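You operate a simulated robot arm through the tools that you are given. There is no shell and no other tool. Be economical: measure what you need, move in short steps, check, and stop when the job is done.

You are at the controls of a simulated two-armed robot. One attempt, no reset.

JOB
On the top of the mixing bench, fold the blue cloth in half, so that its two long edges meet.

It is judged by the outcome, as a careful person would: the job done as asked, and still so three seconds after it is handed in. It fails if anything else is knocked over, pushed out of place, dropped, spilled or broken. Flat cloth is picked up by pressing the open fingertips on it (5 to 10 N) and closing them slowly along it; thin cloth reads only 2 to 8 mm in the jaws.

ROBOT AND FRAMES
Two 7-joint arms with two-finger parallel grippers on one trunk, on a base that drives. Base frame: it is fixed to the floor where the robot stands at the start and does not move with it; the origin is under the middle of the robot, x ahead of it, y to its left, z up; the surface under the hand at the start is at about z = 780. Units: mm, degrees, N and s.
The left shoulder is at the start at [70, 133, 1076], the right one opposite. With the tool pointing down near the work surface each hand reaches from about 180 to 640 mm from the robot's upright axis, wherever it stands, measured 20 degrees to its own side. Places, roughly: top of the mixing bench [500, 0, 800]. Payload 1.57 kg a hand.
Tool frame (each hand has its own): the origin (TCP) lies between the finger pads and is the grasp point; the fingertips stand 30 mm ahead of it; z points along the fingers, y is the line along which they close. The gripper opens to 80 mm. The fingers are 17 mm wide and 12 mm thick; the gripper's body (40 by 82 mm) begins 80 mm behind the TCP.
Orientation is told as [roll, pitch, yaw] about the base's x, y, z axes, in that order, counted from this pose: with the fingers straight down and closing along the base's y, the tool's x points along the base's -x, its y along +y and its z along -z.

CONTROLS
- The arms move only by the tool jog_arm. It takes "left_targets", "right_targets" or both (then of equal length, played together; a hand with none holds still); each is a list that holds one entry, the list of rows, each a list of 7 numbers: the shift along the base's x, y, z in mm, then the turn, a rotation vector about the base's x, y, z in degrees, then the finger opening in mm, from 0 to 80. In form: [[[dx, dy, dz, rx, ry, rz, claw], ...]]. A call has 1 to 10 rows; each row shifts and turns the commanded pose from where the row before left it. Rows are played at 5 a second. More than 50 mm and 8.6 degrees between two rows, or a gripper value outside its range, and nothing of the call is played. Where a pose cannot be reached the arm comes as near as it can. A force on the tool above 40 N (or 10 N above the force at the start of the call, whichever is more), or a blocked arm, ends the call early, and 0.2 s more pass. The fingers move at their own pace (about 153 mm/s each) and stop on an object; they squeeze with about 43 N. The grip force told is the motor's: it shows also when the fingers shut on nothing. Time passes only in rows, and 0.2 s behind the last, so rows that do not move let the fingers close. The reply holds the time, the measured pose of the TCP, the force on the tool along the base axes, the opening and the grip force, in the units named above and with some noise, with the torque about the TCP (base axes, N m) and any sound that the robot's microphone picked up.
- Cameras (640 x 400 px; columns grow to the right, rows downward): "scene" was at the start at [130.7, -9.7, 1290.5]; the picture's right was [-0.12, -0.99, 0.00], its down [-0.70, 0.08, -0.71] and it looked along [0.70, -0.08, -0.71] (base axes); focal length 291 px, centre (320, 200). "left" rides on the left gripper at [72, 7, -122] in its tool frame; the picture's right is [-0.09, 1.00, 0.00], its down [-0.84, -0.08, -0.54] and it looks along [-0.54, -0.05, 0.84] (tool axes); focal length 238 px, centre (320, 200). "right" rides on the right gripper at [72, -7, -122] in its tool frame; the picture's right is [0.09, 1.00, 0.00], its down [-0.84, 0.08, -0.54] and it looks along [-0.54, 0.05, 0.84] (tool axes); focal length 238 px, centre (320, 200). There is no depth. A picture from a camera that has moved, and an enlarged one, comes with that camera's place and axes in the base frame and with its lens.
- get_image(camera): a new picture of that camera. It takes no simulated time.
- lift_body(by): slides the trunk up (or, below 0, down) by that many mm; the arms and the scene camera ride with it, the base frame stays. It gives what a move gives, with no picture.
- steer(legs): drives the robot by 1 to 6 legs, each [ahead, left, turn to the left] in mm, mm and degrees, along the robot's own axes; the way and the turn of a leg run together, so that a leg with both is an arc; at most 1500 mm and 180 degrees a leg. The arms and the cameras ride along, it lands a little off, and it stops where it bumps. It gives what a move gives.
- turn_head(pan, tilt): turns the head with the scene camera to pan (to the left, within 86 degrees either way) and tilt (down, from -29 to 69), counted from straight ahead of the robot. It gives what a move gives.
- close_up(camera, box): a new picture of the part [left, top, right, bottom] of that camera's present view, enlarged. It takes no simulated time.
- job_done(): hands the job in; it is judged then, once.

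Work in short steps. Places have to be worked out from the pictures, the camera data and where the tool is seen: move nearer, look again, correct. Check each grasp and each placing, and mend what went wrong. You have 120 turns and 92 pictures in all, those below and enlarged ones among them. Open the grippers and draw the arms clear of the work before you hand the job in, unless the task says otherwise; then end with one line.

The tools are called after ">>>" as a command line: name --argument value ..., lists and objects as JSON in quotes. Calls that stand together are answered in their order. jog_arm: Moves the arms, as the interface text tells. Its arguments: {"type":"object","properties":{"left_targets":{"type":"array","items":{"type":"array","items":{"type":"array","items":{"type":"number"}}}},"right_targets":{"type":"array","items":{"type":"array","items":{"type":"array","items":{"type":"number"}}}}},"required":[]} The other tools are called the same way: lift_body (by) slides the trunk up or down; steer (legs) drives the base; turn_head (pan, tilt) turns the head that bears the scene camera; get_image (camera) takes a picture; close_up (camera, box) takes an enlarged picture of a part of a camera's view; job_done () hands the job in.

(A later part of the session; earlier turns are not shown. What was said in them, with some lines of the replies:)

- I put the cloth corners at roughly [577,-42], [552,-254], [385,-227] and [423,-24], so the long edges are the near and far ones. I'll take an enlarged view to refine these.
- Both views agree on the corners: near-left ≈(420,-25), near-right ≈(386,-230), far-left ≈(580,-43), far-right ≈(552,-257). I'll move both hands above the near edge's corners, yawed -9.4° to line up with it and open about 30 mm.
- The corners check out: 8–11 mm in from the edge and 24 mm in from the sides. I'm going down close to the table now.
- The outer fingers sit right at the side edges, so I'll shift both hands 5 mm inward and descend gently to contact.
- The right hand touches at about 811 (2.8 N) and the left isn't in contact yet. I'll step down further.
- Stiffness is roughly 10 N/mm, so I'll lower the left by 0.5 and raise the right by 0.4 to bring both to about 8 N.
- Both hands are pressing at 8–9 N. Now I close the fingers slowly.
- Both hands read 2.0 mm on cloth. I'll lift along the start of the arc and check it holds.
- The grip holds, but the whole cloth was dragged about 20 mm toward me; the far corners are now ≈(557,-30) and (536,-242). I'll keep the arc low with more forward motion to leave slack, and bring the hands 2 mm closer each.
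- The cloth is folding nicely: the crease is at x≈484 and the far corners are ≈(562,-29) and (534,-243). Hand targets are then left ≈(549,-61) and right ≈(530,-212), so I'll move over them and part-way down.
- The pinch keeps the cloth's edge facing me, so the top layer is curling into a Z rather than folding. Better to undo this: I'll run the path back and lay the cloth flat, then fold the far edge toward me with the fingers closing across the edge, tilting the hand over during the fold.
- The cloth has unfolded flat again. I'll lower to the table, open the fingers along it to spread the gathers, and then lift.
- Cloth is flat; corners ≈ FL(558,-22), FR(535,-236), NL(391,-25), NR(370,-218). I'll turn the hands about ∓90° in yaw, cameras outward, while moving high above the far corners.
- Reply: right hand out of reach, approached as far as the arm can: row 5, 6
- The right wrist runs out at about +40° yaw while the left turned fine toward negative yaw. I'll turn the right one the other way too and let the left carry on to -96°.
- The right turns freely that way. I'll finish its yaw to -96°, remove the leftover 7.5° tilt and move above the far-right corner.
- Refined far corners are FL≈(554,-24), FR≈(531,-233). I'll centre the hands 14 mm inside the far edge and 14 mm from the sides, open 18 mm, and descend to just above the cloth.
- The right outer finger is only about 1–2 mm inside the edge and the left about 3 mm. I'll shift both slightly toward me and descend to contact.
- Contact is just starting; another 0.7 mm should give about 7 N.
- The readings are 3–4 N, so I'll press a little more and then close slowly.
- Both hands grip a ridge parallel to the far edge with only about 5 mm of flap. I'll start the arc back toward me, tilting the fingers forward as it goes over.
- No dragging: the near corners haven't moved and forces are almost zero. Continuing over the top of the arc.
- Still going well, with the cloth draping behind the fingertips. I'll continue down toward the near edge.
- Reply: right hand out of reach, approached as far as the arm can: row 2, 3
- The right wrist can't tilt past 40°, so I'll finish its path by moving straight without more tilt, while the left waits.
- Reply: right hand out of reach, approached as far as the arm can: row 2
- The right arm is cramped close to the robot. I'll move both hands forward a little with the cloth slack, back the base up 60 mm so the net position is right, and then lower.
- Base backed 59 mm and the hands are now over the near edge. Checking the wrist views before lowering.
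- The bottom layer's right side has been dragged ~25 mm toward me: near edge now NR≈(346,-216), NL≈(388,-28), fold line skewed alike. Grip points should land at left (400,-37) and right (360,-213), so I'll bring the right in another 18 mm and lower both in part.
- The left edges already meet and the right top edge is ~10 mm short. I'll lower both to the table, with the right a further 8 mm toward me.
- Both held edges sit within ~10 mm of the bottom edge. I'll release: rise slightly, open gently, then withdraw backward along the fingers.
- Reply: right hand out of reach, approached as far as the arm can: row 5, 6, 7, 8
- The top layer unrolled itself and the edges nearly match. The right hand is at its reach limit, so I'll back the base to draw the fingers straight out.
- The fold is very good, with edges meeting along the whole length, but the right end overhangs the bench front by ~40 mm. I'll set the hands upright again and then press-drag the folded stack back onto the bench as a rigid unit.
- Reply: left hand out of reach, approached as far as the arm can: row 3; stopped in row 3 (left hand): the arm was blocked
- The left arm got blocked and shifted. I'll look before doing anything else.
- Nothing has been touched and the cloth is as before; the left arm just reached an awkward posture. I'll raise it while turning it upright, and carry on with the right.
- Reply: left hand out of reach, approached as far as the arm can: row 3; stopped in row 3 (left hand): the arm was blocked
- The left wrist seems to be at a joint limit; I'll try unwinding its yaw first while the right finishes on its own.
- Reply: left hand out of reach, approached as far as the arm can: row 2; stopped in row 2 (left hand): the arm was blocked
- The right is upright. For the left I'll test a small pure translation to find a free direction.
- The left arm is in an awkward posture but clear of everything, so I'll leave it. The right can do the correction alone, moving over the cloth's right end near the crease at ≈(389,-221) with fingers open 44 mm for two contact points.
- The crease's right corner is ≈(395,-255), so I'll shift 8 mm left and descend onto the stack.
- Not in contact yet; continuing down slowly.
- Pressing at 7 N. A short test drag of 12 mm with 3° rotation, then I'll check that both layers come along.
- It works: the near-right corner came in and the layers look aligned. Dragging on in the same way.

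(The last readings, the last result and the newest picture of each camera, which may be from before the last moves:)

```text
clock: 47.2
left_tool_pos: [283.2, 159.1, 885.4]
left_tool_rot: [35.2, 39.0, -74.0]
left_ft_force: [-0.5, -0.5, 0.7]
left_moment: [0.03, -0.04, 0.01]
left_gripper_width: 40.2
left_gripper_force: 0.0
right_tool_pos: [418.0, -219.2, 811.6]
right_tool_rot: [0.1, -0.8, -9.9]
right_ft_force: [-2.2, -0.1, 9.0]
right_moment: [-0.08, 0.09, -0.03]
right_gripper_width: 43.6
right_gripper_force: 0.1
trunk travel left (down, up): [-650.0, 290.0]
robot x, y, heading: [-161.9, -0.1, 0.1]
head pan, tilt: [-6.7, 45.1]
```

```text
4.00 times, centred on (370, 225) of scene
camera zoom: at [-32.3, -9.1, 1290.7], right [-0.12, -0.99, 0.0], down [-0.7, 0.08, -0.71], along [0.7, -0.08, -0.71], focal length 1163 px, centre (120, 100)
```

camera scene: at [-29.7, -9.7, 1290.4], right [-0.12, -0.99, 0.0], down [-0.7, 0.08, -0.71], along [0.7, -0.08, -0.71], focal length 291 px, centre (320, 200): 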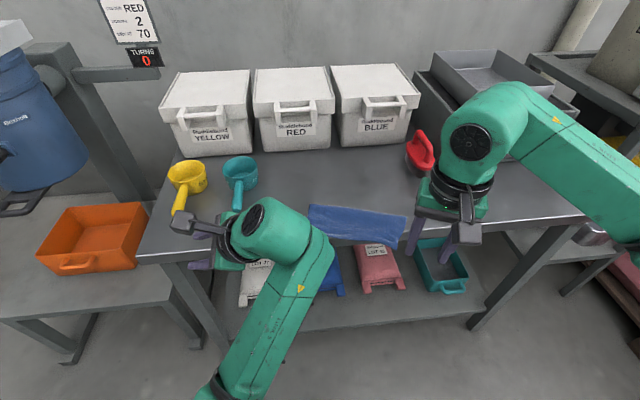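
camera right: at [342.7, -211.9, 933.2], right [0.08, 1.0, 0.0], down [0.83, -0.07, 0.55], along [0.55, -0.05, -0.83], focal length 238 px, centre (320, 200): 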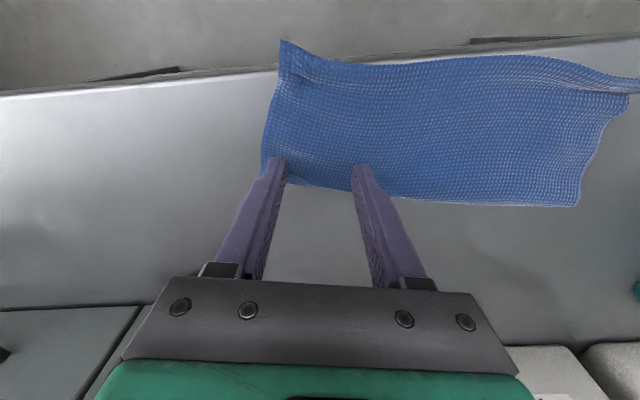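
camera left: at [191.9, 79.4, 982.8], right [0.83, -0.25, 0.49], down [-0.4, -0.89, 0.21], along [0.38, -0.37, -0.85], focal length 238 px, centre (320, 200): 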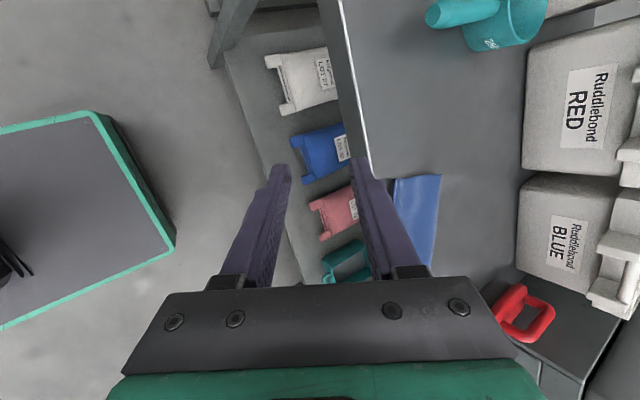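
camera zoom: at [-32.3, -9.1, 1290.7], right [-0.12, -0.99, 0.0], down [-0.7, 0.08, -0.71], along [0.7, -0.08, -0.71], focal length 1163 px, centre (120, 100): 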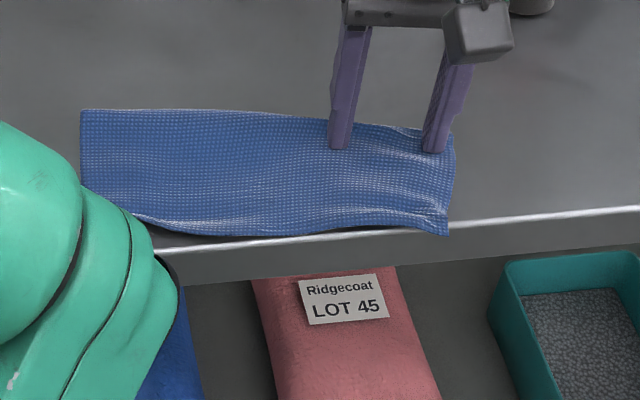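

The cloth moves rigidly with the hand. Another 22 mm forward with slight rotation to get fully clear of the edge.

>>> jog_arm --right_targets '[[[4, -0.5, 0, 0, 0, 1, 44], [4, -0.5, 0, 0, 0, 1, 44], [4, -0.5, 0, 0, 0, 1, 44], [4, -0.3, 0, 0, 0, 0, 44], [4, -0.3, 0, 0, 0, 0, 44], [4, 0, 0, 0, 0, 0, 44], [0, 0, 0, 0, 0, 0, 44]]]'

>>> jog_arm --right_targets '[[[0, 0, 4, 0, 0, 0, 44], [0, 0, 10, 0, 0, 0, 44], [0, 0, 30, 0, 0, 0, 44], [0, -30, 40, 0, 0, 0, 44], [0, -40, 20, 0, 0, 0, 44], [0, -40, 0, 0, 0, 0, 44]]]'

>>> get_image --camera "scene"

>>> close_up --camera "scene" --box '[290, 165, 450, 265]'

>>> get_image --camera "right"

```text
clock: 48.8
left_tool_pos: [283.9, 159.1, 884.3]
left_tool_rot: [35.0, 39.0, -74.1]
left_ft_force: [0.2, -1.2, -0.1]
left_moment: [-0.01, -0.03, 0.02]
left_gripper_width: 39.9
left_gripper_force: 0.0
right_tool_pos: [439.5, -220.3, 812.8]
right_tool_rot: [0.0, -1.0, -7.0]
right_ft_force: [-0.5, 0.1, 7.7]
right_moment: [-0.06, 0.07, 0.01]
right_gripper_width: 43.7
right_gripper_force: 0.0
trunk travel left (down, up): [-650.0, 290.0]
robot x, y, heading: [-157.8, -2.7, 0.0]
head pan, tilt: [-6.7, 45.1]
```

```text
clock: 50.2
left_tool_pos: [283.8, 157.1, 887.3]
left_tool_rot: [35.0, 39.1, -74.0]
left_ft_force: [-0.2, -1.4, -0.2]
left_moment: [0.05, -0.04, 0.0]
left_gripper_width: 39.8
left_gripper_force: 0.0
right_tool_pos: [400.2, -294.7, 896.2]
right_tool_rot: [0.1, -0.9, -6.9]
right_ft_force: [0.1, -0.3, 0.4]
right_moment: [0.05, -0.01, -0.05]
right_gripper_width: 43.9
right_gripper_force: 0.1
right hand out of reach, approached as far as the arm can: row 4, 5, 6
trunk travel left (down, up): [-650.0, 290.0]
robot x, y, heading: [-164.3, -0.3, 0.2]
head pan, tilt: [-6.7, 45.1]
```

```text
27 pictures are left
camera scene: at [-31.2, -11.4, 1290.6], right [-0.12, -0.99, 0.0], down [-0.7, 0.08, -0.71], along [0.7, -0.08, -0.71], focal length 291 px, centre (320, 200)
```

scene: 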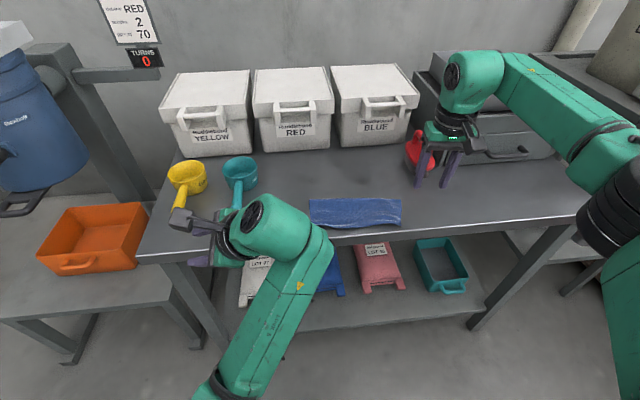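

```text
4.00 times, centred on (370, 215) of scene
camera zoom: at [-31.2, -11.4, 1290.6], right [-0.12, -0.99, 0.0], down [-0.7, 0.08, -0.71], along [0.7, -0.08, -0.71], focal length 1163 px, centre (120, 140)
```

zoom: 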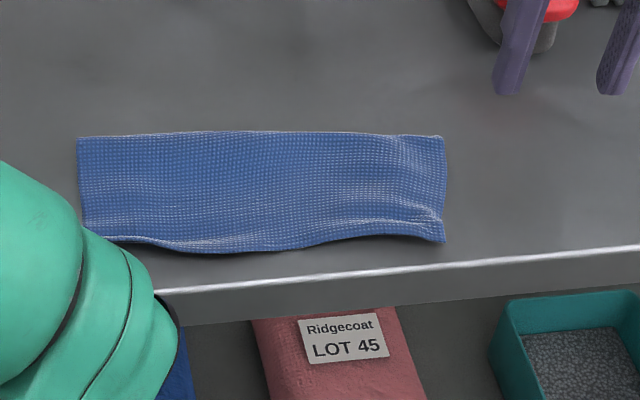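

```text
25 pictures are left
camera right: at [325.3, -292.6, 1017.6], right [0.03, 1.0, 0.0], down [0.83, -0.02, 0.55], along [0.55, -0.02, -0.83], focal length 238 px, centre (320, 200)
```

right: 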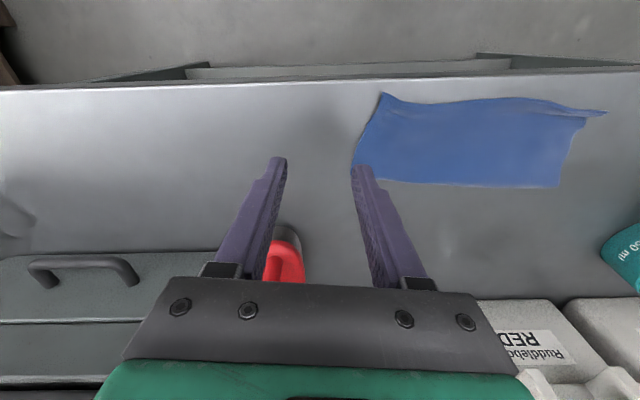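

The folded cloth is fully on the bench. I'll look closely at the near edge to see whether both layers meet.

>>> close_up --camera "right" --box '[340, 80, 620, 200]'

>>> close_up --camera "scene" --box '[300, 190, 410, 240]'

```text
2.29 times, centred on (480, 140) of right
camera zoom: at [325.3, -292.6, 1017.6], right [0.03, 1.0, 0.0], down [0.83, -0.02, 0.55], along [0.55, -0.02, -0.83], focal length 545 px, centre (-46, 337)
```

zoom: 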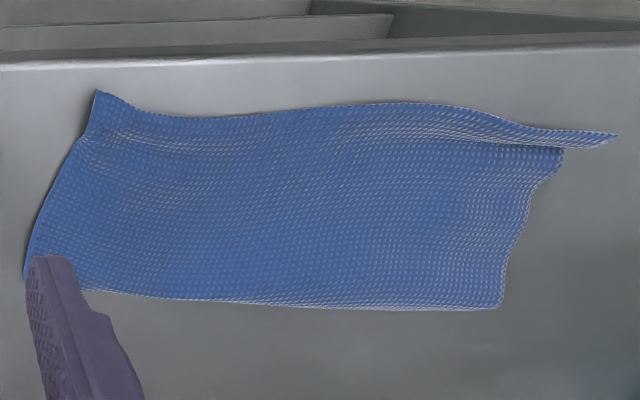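

```text
5.82 times, centred on (355, 215) of scene
camera zoom: at [-31.2, -11.4, 1290.6], right [-0.12, -0.99, 0.0], down [-0.7, 0.08, -0.71], along [0.7, -0.08, -0.71], focal length 1692 px, centre (116, 113)
```

zoom: 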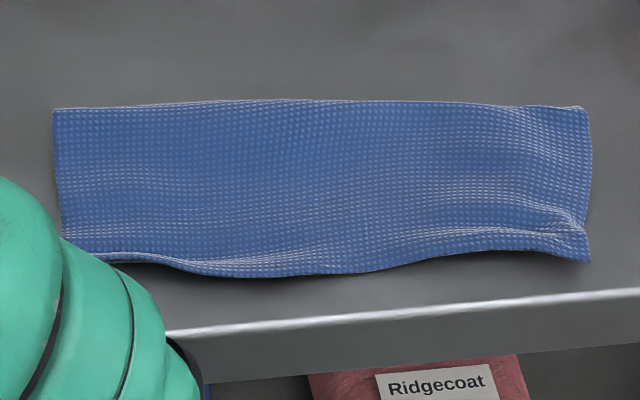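

Something protrudes at the near-left corner, hidden from the head by the left arm. I'll bring the right hand's camera over that end, staying high.

>>> jog_arm --right_targets '[[[-20, 40, 10, 0, 0, 0, 44], [-20, 40, 10, 0, 0, 0, 44], [-10, 40, 0, 0, 0, 0, 44], [-10, 40, 0, 0, 0, 0, 44], [0, 40, 0, 0, 0, 0, 44], [0, 0, 0, 0, 0, 0, 44]]]'

>>> get_image --camera "right"

```text
clock: 51.6
left_tool_pos: [286.0, 157.6, 886.5]
left_tool_rot: [35.1, 39.1, -74.1]
left_ft_force: [-0.6, 0.4, 0.0]
left_moment: [0.02, -0.02, 0.01]
left_gripper_width: 40.0
left_gripper_force: 0.0
right_tool_pos: [340.3, -95.3, 917.4]
right_tool_rot: [0.0, -0.8, -7.0]
right_ft_force: [-0.3, -0.4, 0.5]
right_moment: [0.05, 0.0, -0.01]
right_gripper_width: 44.1
right_gripper_force: 0.0
trunk travel left (down, up): [-650.0, 290.0]
robot x, y, heading: [-162.5, -0.1, -0.1]
head pan, tilt: [-6.7, 45.1]
```

```text
22 pictures are left
camera right: at [264.6, -91.5, 1038.2], right [0.03, 1.0, 0.0], down [0.83, -0.02, 0.55], along [0.55, -0.02, -0.83], focal length 238 px, centre (320, 200)
```

right: 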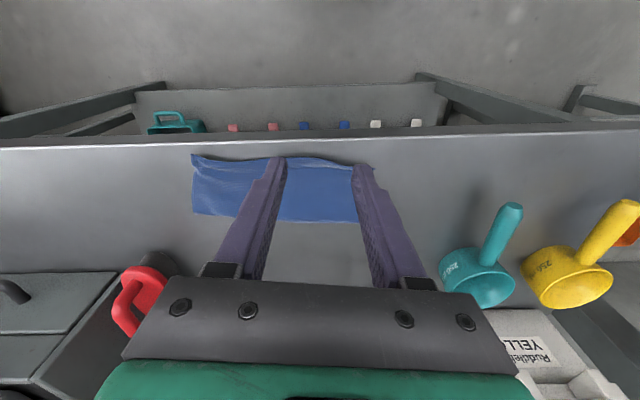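

A finger blocks the view. I'll shift 60 mm to the right and zoom in.

>>> jog_arm --right_targets '[[[0, -30, 0, 0, 0, 0, 44], [0, -30, 0, 0, 0, 0, 44], [0, 0, 0, 0, 0, 0, 44]]]'

>>> close_up --camera "right" --box '[240, 120, 480, 270]'

```text
clock: 52.4
left_tool_pos: [285.5, 158.7, 885.8]
left_tool_rot: [34.9, 39.1, -74.1]
left_ft_force: [0.3, 0.3, -0.2]
left_moment: [0.0, 0.02, 0.01]
left_gripper_width: 40.2
left_gripper_force: 0.0
right_tool_pos: [339.5, -154.5, 917.9]
right_tool_rot: [0.1, -0.8, -6.8]
right_ft_force: [0.8, 0.5, -0.1]
right_moment: [0.01, -0.03, -0.01]
right_gripper_width: 44.1
right_gripper_force: 0.0
trunk travel left (down, up): [-650.0, 290.0]
robot x, y, heading: [-161.9, -2.8, -0.3]
head pan, tilt: [-6.7, 45.1]
```

```text
2.67 times, centred on (360, 195) of right
camera zoom: at [265.3, -150.6, 1038.5], right [0.03, 1.0, 0.0], down [0.83, -0.02, 0.55], along [0.55, -0.02, -0.83], focal length 636 px, centre (213, 213)
```

zoom: 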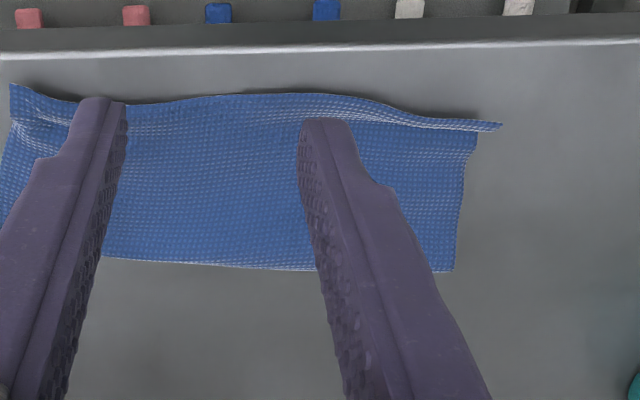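

I'll zoom in on that corner once more to judge the size of the mismatch.

>>> close_up --camera "right" --box '[350, 140, 440, 200]'

>>> close_up --camera "right" --box '[235, 140, 365, 190]'

```text
6.67 times, centred on (395, 170) of right
camera zoom: at [265.3, -150.6, 1038.5], right [0.03, 1.0, 0.0], down [0.83, -0.02, 0.55], along [0.55, -0.02, -0.83], focal length 1589 px, centre (-180, 400)
```

zoom: 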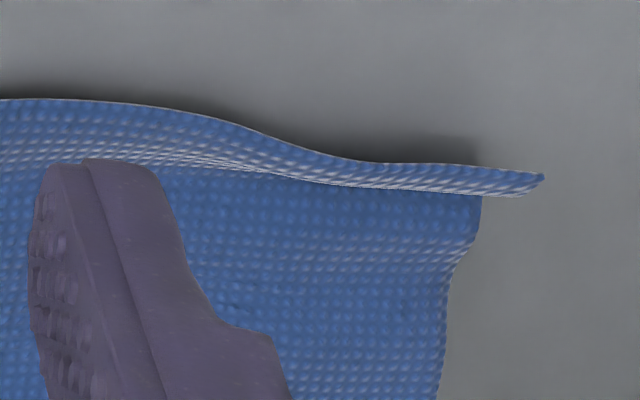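

```text
4.92 times, centred on (300, 165) of right
camera zoom: at [265.3, -150.6, 1038.5], right [0.03, 1.0, 0.0], down [0.83, -0.02, 0.55], along [0.55, -0.02, -0.83], focal length 1173 px, centre (418, 372)
```

zoom: 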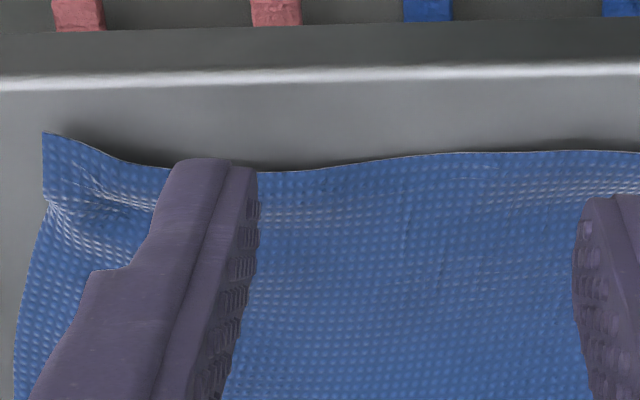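

The top layer's edge at the near-left still stands up as a crimped lip, about 12 mm high. I'll bring the right hand down just inside it, sweep it outward toward me without loading the cloth, and press it flat.

>>> jog_arm --right_targets '[[[23, 32, 0, 0, 0, 0, 40], [23, 32, 0, 0, 0, 0, 40], [23, 32, -10, 0, 0, 0, 40], [0, 0, -30, 0, 0, 0, 40], [0, 0, -30, 0, 0, 0, 40], [0, 0, -20, 0, 0, 0, 40], [0, 0, 0, 0, 0, 0, 40]]]'

>>> get_image --camera "right"

```text
clock: 54.0
left_tool_pos: [284.6, 158.3, 884.6]
left_tool_rot: [34.9, 39.1, -74.1]
left_ft_force: [-0.6, 0.7, 0.1]
left_moment: [0.03, 0.0, -0.01]
left_gripper_width: 39.9
left_gripper_force: 0.2
right_tool_pos: [409.7, -58.7, 826.7]
right_tool_rot: [0.0, -0.7, -6.9]
right_ft_force: [0.2, 0.9, -0.3]
right_moment: [-0.01, 0.0, 0.0]
right_gripper_width: 39.8
right_gripper_force: 0.0
trunk travel left (down, up): [-650.0, 290.0]
robot x, y, heading: [-163.2, 1.4, 0.0]
head pan, tilt: [-6.7, 45.1]
```

```text
18 pictures are left
camera right: at [334.9, -55.3, 947.5], right [0.03, 1.0, 0.0], down [0.83, -0.02, 0.55], along [0.55, -0.02, -0.83], focal length 238 px, centre (320, 200)
```

right: 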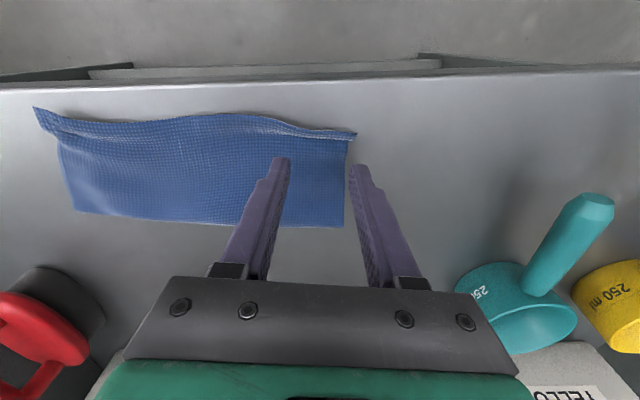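

The lip end is at y≈-34. I'll narrow the opening to 20 mm so both fingers lie behind the lip, then sweep outward and down.

>>> jog_arm --right_targets '[[[0, -4, 0, 0, 0, 0, 20], [0, 0, -4, 0, 0, 0, 20], [0, 0, -4, 0, 0, 0, 20], [-6, 0, -1, 0, 0, 0, 20], [-6, 0, -1, 0, 0, 0, 20], [-6, 0, -1, 0, 0, 0, 20], [-6, 0, -1, 0, 0, 0, 20], [-5, 0, -1, 0, 0, 0, 20], [0, 0, -1, 0, 0, 0, 20], [0, 0, 0, 0, 0, 0, 20]]]'

>>> close_up --camera "right" --box '[160, 80, 400, 230]'

```text
clock: 56.2
left_tool_pos: [286.0, 157.7, 884.5]
left_tool_rot: [34.8, 39.0, -74.1]
left_ft_force: [0.6, -0.4, 0.6]
left_moment: [0.03, 0.01, 0.01]
left_gripper_width: 39.8
left_gripper_force: 0.0
right_tool_pos: [381.3, -63.1, 812.5]
right_tool_rot: [0.1, -0.8, -6.9]
right_ft_force: [-0.9, -1.2, -0.4]
right_moment: [0.0, 0.0, 0.01]
right_gripper_width: 20.4
right_gripper_force: 0.1
trunk travel left (down, up): [-650.0, 290.0]
robot x, y, heading: [-159.8, -1.2, -0.4]
head pan, tilt: [-6.7, 45.1]
```

```text
2.67 times, centred on (280, 155) of right
camera zoom: at [306.1, -59.3, 933.5], right [0.03, 1.0, 0.0], down [0.83, -0.02, 0.55], along [0.55, -0.02, -0.83], focal length 636 px, centre (427, 320)
```

zoom: 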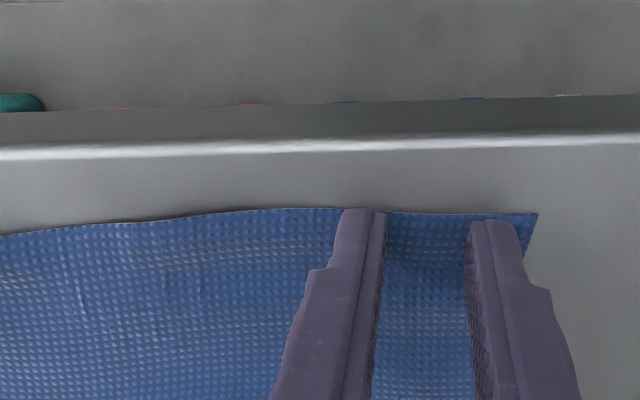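

The lip now lies flat outward, with both edges together. I'll press it briefly with a few newtons and lift straight off.

>>> jog_arm --right_targets '[[[0, 0, -0.8, 0, 0, 0, 20], [0, 0, -0.6, 0, 0, 0, 20], [0, 0, 0, 0, 0, 0, 20], [0, 0, 0, 0, 0, 0, 20]]]'

>>> jog_arm --right_targets '[[[0, 0, 4, 0, 0, 0, 20], [0, 0, 20, 0, 0, 0, 20], [0, 0, 40, 0, 0, 0, 20], [0, -30, 30, 0, 0, 0, 20], [0, -40, 0, 0, 0, 0, 20], [-10, -40, 0, 0, 0, 0, 20], [-20, -40, 0, 0, 0, 0, 20], [0, -40, 0, 0, 0, 0, 20]]]'

>>> get_image --camera "scene"

>>> close_up --camera "right" --box '[340, 60, 640, 240]'

```text
clock: 57.2
left_tool_pos: [284.5, 157.6, 885.1]
left_tool_rot: [35.0, 39.1, -74.1]
left_ft_force: [0.0, -0.7, -0.1]
left_moment: [-0.03, -0.02, 0.02]
left_gripper_width: 39.9
left_gripper_force: 0.1
right_tool_pos: [380.6, -62.5, 811.3]
right_tool_rot: [0.0, -0.8, -6.9]
right_ft_force: [0.8, -1.3, 4.7]
right_moment: [0.02, -0.01, 0.0]
right_gripper_width: 20.0
right_gripper_force: 0.2
trunk travel left (down, up): [-650.0, 290.0]
robot x, y, heading: [-160.0, -1.3, 0.3]
head pan, tilt: [-6.7, 45.1]
```

```text
clock: 59.0
left_tool_pos: [285.2, 158.6, 885.3]
left_tool_rot: [34.9, 39.0, -74.1]
left_ft_force: [-0.1, 0.2, 1.1]
left_moment: [-0.03, 0.0, -0.02]
left_gripper_width: 40.0
left_gripper_force: 0.1
right_tool_pos: [350.0, -253.1, 906.0]
right_tool_rot: [0.3, -0.8, -6.9]
right_ft_force: [-1.0, 0.0, 0.6]
right_moment: [0.01, 0.01, -0.01]
right_gripper_width: 20.1
right_gripper_force: 0.1
trunk travel left (down, up): [-650.0, 290.0]
robot x, y, heading: [-160.8, 0.7, 0.1]
head pan, tilt: [-6.7, 45.1]
```

```text
16 pictures are left
camera scene: at [-30.1, -10.9, 1290.4], right [-0.12, -0.99, 0.0], down [-0.7, 0.08, -0.71], along [0.7, -0.08, -0.71], focal length 291 px, centre (320, 200)
```

scene: 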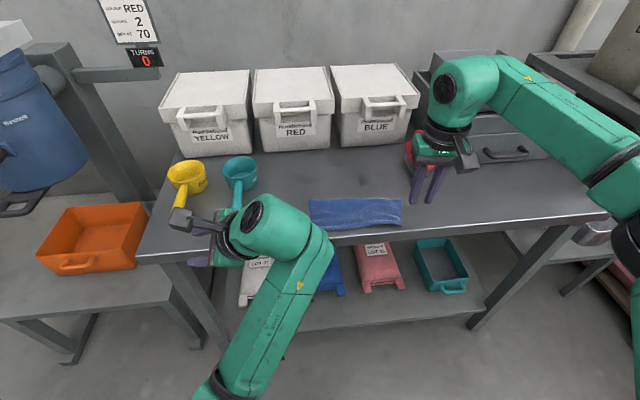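

```text
2.13 times, centred on (490, 150) of right
camera zoom: at [274.7, -250.2, 1026.6], right [0.03, 1.0, 0.0], down [0.83, -0.02, 0.55], along [0.55, -0.02, -0.83], focal length 508 px, centre (-43, 307)
```

zoom: 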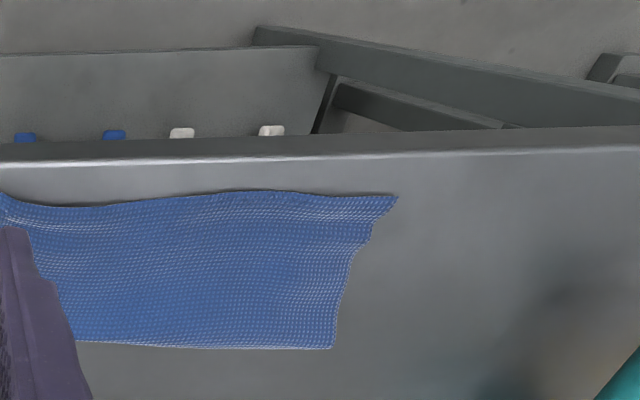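

Top depth from crease to edge is 85–95 mm, so the bottom layer could be a little short underneath, and I can't see its edge from above. I'll back off and lower the trunk to look at the front edge from a low angle.

>>> steer --legs '[[-250, 0, 0]]'

>>> lift_body --by -380

>>> turn_head --pan -8 --tilt 12

>>> get_image --camera "scene"

```text
clock: 60.9
left_tool_pos: [33.6, 158.9, 885.5]
left_tool_rot: [34.9, 39.0, -74.0]
left_ft_force: [-0.1, -0.1, -0.8]
left_moment: [0.0, 0.0, 0.0]
left_gripper_width: 40.1
left_gripper_force: 0.1
right_tool_pos: [98.7, -252.1, 906.2]
right_tool_rot: [0.0, -0.9, -6.9]
right_ft_force: [-0.1, -0.2, -0.2]
right_moment: [-0.03, -0.01, -0.02]
right_gripper_width: 20.2
right_gripper_force: 0.1
trunk travel left (down, up): [-650.0, 290.0]
robot x, y, heading: [-415.0, 0.1, 0.3]
head pan, tilt: [-6.7, 45.1]
```

```text
clock: 64.5
left_tool_pos: [34.1, 159.6, 504.2]
left_tool_rot: [35.0, 39.2, -73.8]
left_ft_force: [1.3, -1.0, 0.5]
left_moment: [-0.01, 0.01, 0.02]
left_gripper_width: 40.0
left_gripper_force: 0.0
right_tool_pos: [98.4, -251.6, 525.4]
right_tool_rot: [0.1, -0.8, -6.9]
right_ft_force: [-0.3, 0.3, 0.4]
right_moment: [-0.02, -0.01, 0.01]
right_gripper_width: 20.1
right_gripper_force: 0.1
trunk travel left (down, up): [-270.0, 670.0]
robot x, y, heading: [-411.8, 0.1, -0.0]
head pan, tilt: [-6.7, 45.1]
```

```text
clock: 65.5
left_tool_pos: [33.4, 159.1, 506.5]
left_tool_rot: [35.1, 39.2, -73.9]
left_ft_force: [-0.1, 0.3, -0.2]
left_moment: [0.03, 0.0, 0.0]
left_gripper_width: 39.8
left_gripper_force: 0.2
right_tool_pos: [98.1, -252.7, 525.7]
right_tool_rot: [0.0, -0.8, -6.8]
right_ft_force: [0.9, -0.3, 0.9]
right_moment: [0.0, 0.01, -0.02]
right_gripper_width: 19.7
right_gripper_force: 0.2
trunk travel left (down, up): [-270.0, 670.0]
robot x, y, heading: [-410.5, -0.1, 0.1]
head pan, tilt: [-8.0, 12.0]
```

```text
14 pictures are left
camera scene: at [-269.5, -13.5, 962.2], right [-0.14, -0.99, 0.0], down [-0.21, 0.03, -0.98], along [0.97, -0.13, -0.21], focal length 291 px, centre (320, 200)
```

scene: 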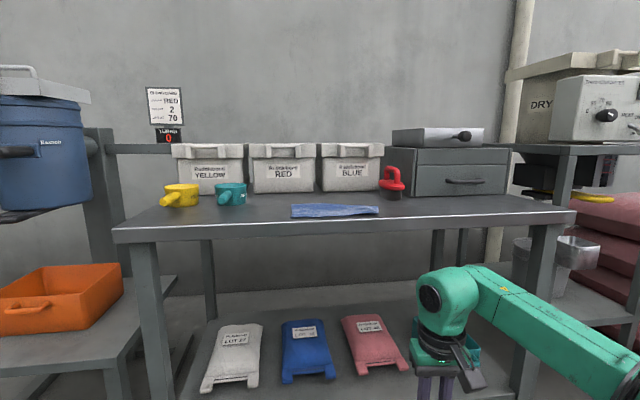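

All objects are in place. Zooming on the cloth's front edge.

>>> close_up --camera "scene" --box '[284, 192, 388, 228]'

```text
6.15 times, centred on (336, 210) of scene
camera zoom: at [-269.5, -13.5, 962.2], right [-0.14, -0.99, 0.0], down [-0.21, 0.03, -0.98], along [0.97, -0.13, -0.21], focal length 1790 px, centre (222, 138)
```

zoom: 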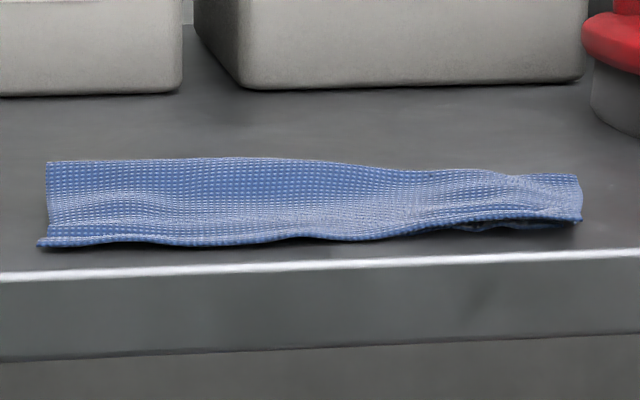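

At the right the bottom edge shows just beneath the top edge. I'll go lower to see under the whole front.

>>> lift_body --by -130

>>> close_up --camera "scene" --box '[284, 150, 388, 200]'

```text
clock: 67.1
left_tool_pos: [34.5, 160.5, 375.9]
left_tool_rot: [35.0, 39.2, -74.0]
left_ft_force: [0.2, -0.8, 0.3]
left_moment: [-0.02, 0.02, 0.01]
left_gripper_width: 39.9
left_gripper_force: 0.3
right_tool_pos: [98.4, -252.8, 396.7]
right_tool_rot: [0.1, -0.8, -6.8]
right_ft_force: [0.7, 0.0, 0.2]
right_moment: [0.0, 0.0, 0.0]
right_gripper_width: 20.2
right_gripper_force: 0.1
trunk travel left (down, up): [-140.0, 800.0]
robot x, y, heading: [-411.3, 2.8, -0.0]
head pan, tilt: [-8.0, 12.0]
```

```text
6.15 times, centred on (336, 175) of scene
camera zoom: at [-269.6, -13.5, 832.3], right [-0.14, -0.99, 0.0], down [-0.21, 0.03, -0.98], along [0.97, -0.13, -0.21], focal length 1790 px, centre (222, 354)
```

zoom: 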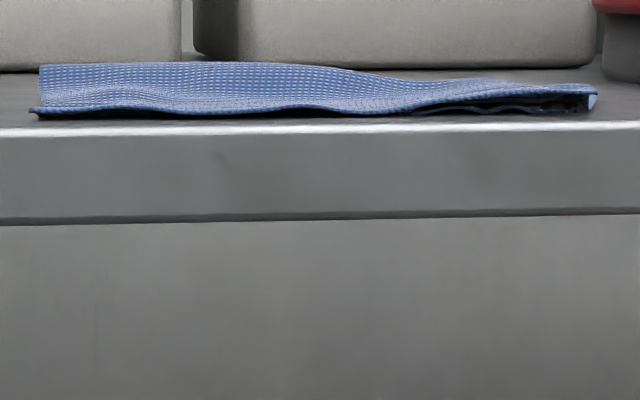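

I need a clean overhead measurement now that the arms no longer block the view. Raising the trunk and tilting the head down.

>>> lift_body --by 750

>>> turn_head --pan -8 --tilt 42

>>> get_image --camera "scene"

```text
refused: 750 is not a number from -400 to 400
```

```text
clock: 68.0
left_tool_pos: [34.0, 159.4, 375.1]
left_tool_rot: [35.1, 39.2, -73.8]
left_ft_force: [-0.2, 0.3, -0.2]
left_moment: [0.0, 0.01, 0.0]
left_gripper_width: 40.2
left_gripper_force: 0.1
right_tool_pos: [98.3, -252.4, 395.9]
right_tool_rot: [0.0, -0.8, -6.8]
right_ft_force: [0.1, -0.5, 0.8]
right_moment: [0.0, 0.0, -0.03]
right_gripper_width: 19.8
right_gripper_force: 0.1
trunk travel left (down, up): [-140.0, 800.0]
robot x, y, heading: [-410.2, 1.2, 0.0]
head pan, tilt: [-8.0, 42.0]
```

```text
11 pictures are left
camera scene: at [-279.0, -12.2, 784.9], right [-0.14, -0.99, 0.0], down [-0.66, 0.09, -0.74], along [0.74, -0.1, -0.67], focal length 291 px, centre (320, 200)
```

scene: 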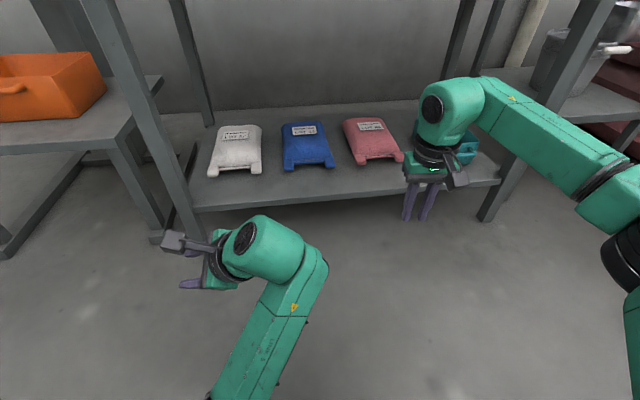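

The lift is limited to 400 per call, so I'll do it in two.

>>> lift_body --by 400

>>> lift_body --by 390

>>> close_up --camera "scene" --box '[270, 140, 430, 240]'

```text
clock: 71.9
left_tool_pos: [34.0, 159.0, 775.5]
left_tool_rot: [35.1, 39.2, -73.9]
left_ft_force: [-0.1, 0.2, -0.4]
left_moment: [0.0, -0.03, 0.03]
left_gripper_width: 40.2
left_gripper_force: 0.0
right_tool_pos: [98.8, -252.2, 796.5]
right_tool_rot: [0.0, -0.7, -6.8]
right_ft_force: [-0.5, -0.2, 0.4]
right_moment: [0.0, 0.01, -0.02]
right_gripper_width: 20.2
right_gripper_force: 0.0
trunk travel left (down, up): [-540.0, 400.0]
robot x, y, heading: [-408.9, 0.0, -0.0]
head pan, tilt: [-8.0, 42.0]
```

```text
clock: 75.6
left_tool_pos: [34.6, 158.5, 1165.0]
left_tool_rot: [35.0, 39.2, -73.9]
left_ft_force: [-0.7, 0.0, -0.7]
left_moment: [0.0, -0.01, -0.03]
left_gripper_width: 39.8
left_gripper_force: 0.0
right_tool_pos: [98.1, -250.5, 1185.4]
right_tool_rot: [0.0, -0.9, -6.7]
right_ft_force: [0.8, -0.3, 0.7]
right_moment: [-0.02, 0.03, -0.02]
right_gripper_width: 20.2
right_gripper_force: 0.0
trunk travel left (down, up): [-930.0, 10.0]
robot x, y, heading: [-415.2, -3.7, 0.0]
head pan, tilt: [-8.0, 42.0]
```

```text
4.00 times, centred on (350, 190) of scene
camera zoom: at [-278.9, -12.2, 1574.8], right [-0.14, -0.99, 0.0], down [-0.66, 0.09, -0.74], along [0.74, -0.1, -0.67], focal length 1163 px, centre (200, 240)
```

zoom: 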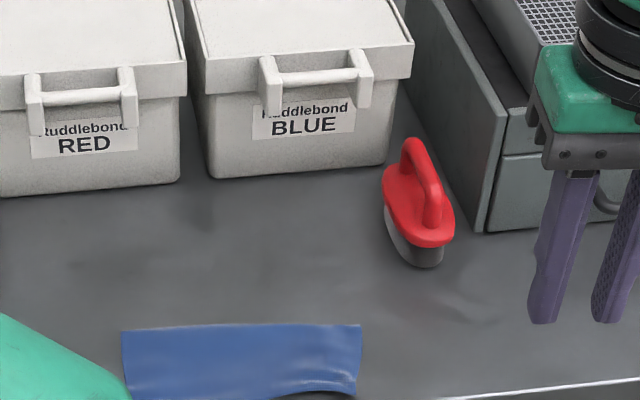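

I'll take one zoom centred on the cloth.

>>> close_up --camera "scene" --box '[285, 205, 381, 265]'

```text
6.67 times, centred on (333, 235) of scene
camera zoom: at [-278.9, -12.2, 1574.8], right [-0.14, -0.99, 0.0], down [-0.66, 0.09, -0.74], along [0.74, -0.1, -0.67], focal length 1939 px, centre (233, -33)
```

zoom: 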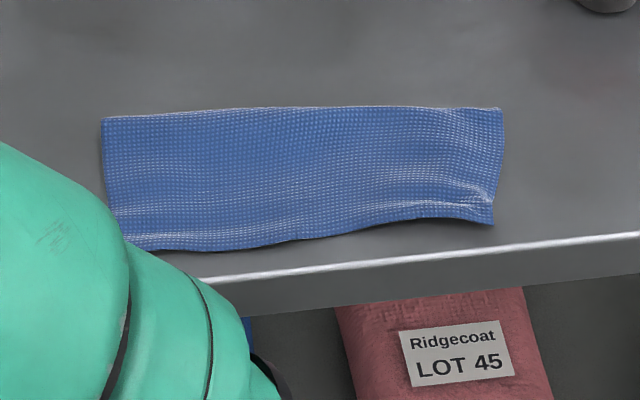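

Depths suggest the edges agree within about 5 mm at the right and perhaps 10–15 mm at the left. To check the left end's layers from the side, I'll shift the base left in open floor and look low.

>>> steer --legs '[[0, 450, 0]]'

>>> lift_body --by -400

>>> lift_body --by -260

>>> turn_head --pan -36 --tilt 12

>>> get_image --camera "scene"

```text
clock: 78.3
left_tool_pos: [35.1, 605.8, 1164.1]
left_tool_rot: [35.0, 39.3, -74.2]
left_ft_force: [0.2, 0.5, 0.4]
left_moment: [-0.03, 0.02, 0.0]
left_gripper_width: 39.9
left_gripper_force: 0.1
right_tool_pos: [98.1, 193.9, 1185.6]
right_tool_rot: [0.1, -0.8, -7.1]
right_ft_force: [-0.3, -0.8, -0.2]
right_moment: [0.03, 0.02, 0.01]
right_gripper_width: 20.0
right_gripper_force: 0.0
trunk travel left (down, up): [-930.0, 10.0]
robot x, y, heading: [-416.2, 450.9, -0.0]
head pan, tilt: [-8.0, 42.0]
```

```text
clock: 82.2
left_tool_pos: [35.1, 607.1, 765.6]
left_tool_rot: [34.9, 39.2, -74.1]
left_ft_force: [-0.1, 0.3, 0.4]
left_moment: [0.0, 0.0, 0.0]
left_gripper_width: 39.9
left_gripper_force: 0.1
right_tool_pos: [97.2, 196.2, 786.8]
right_tool_rot: [0.0, -0.9, -7.0]
right_ft_force: [-0.5, -0.8, -0.7]
right_moment: [0.0, -0.01, -0.02]
right_gripper_width: 19.9
right_gripper_force: 0.0
trunk travel left (down, up): [-530.0, 410.0]
robot x, y, heading: [-412.1, 447.5, -0.3]
head pan, tilt: [-8.0, 42.0]
```

```text
clock: 84.8
left_tool_pos: [34.0, 605.4, 505.7]
left_tool_rot: [35.0, 39.2, -74.1]
left_ft_force: [0.2, 0.5, -0.3]
left_moment: [0.01, -0.02, 0.0]
left_gripper_width: 40.1
left_gripper_force: 0.0
right_tool_pos: [98.1, 194.7, 526.3]
right_tool_rot: [0.1, -0.8, -7.1]
right_ft_force: [0.3, 0.4, 0.4]
right_moment: [-0.01, 0.03, 0.0]
right_gripper_width: 20.1
right_gripper_force: 0.1
trunk travel left (down, up): [-270.0, 670.0]
robot x, y, heading: [-410.8, 452.0, -0.3]
head pan, tilt: [-8.0, 42.0]
```

```text
clock: 85.8
left_tool_pos: [34.6, 607.6, 504.9]
left_tool_rot: [35.0, 39.4, -74.2]
left_ft_force: [-0.6, 0.1, -0.3]
left_moment: [0.0, 0.01, 0.0]
left_gripper_width: 40.0
left_gripper_force: 0.0
right_tool_pos: [99.8, 195.5, 526.3]
right_tool_rot: [0.1, -0.8, -7.1]
right_ft_force: [-0.1, -0.2, -0.1]
right_moment: [-0.02, 0.02, -0.01]
right_gripper_width: 19.8
right_gripper_force: 0.1
trunk travel left (down, up): [-270.0, 670.0]
robot x, y, heading: [-412.6, 451.3, 0.0]
head pan, tilt: [-36.0, 12.0]
```

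```text
8 pictures are left
camera scene: at [-286.5, 393.9, 962.2], right [-0.59, -0.81, 0.0], down [-0.17, 0.12, -0.98], along [0.79, -0.58, -0.21], focal length 291 px, centre (320, 200)
```

scene: 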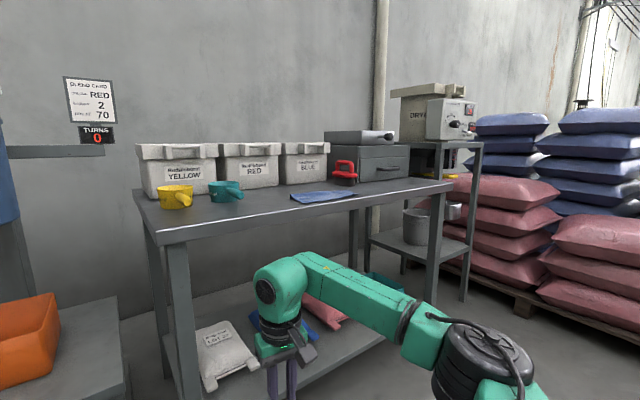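

Good viewpoint; zooming on the cloth's left end.

>>> close_up --camera "scene" --box '[284, 182, 364, 212]'

```text
8.00 times, centred on (324, 197) of scene
camera zoom: at [-286.5, 393.9, 962.2], right [-0.59, -0.81, 0.0], down [-0.17, 0.12, -0.98], along [0.79, -0.58, -0.21], focal length 2326 px, centre (288, 224)
```

zoom: 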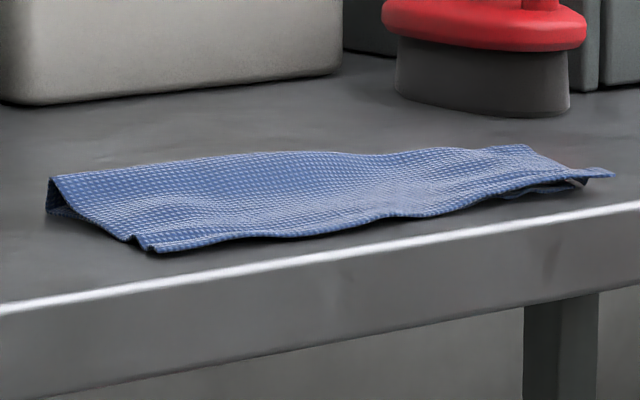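

At the left end the two layers' corners lie side by side within about 10 mm, so the long edges meet all along, with the cloth flat and on the bench. The arms are well clear; I'll open the grippers and hand in.

>>> jog_arm --left_targets '[[[0, 0, 0, 0, 0, 0, 80], [0, 0, 0, 0, 0, 0, 80]]]' --right_targets '[[[0, 0, 0, 0, 0, 0, 80], [0, 0, 0, 0, 0, 0, 80]]]'

>>> job_done

```text
clock: 86.4
left_tool_pos: [34.7, 606.0, 505.5]
left_tool_rot: [35.0, 39.2, -74.2]
left_ft_force: [0.0, 0.7, -0.2]
left_moment: [0.0, -0.01, 0.01]
left_gripper_width: 80.0
left_gripper_force: 0.1
right_tool_pos: [97.8, 196.2, 525.4]
right_tool_rot: [0.0, -0.8, -7.1]
right_ft_force: [0.0, 0.5, -0.1]
right_moment: [0.02, 0.02, 0.02]
right_gripper_width: 79.9
right_gripper_force: 0.1
trunk travel left (down, up): [-270.0, 670.0]
robot x, y, heading: [-414.8, 451.3, 0.0]
head pan, tilt: [-36.0, 12.0]
```

```text
The job is handed in.
```

The blue cloth is folded in half on top of the mixing bench; its two long edges meet to within roughly 10 mm (at most about 15 mm, judged from the pictures), and nothing else was moved.
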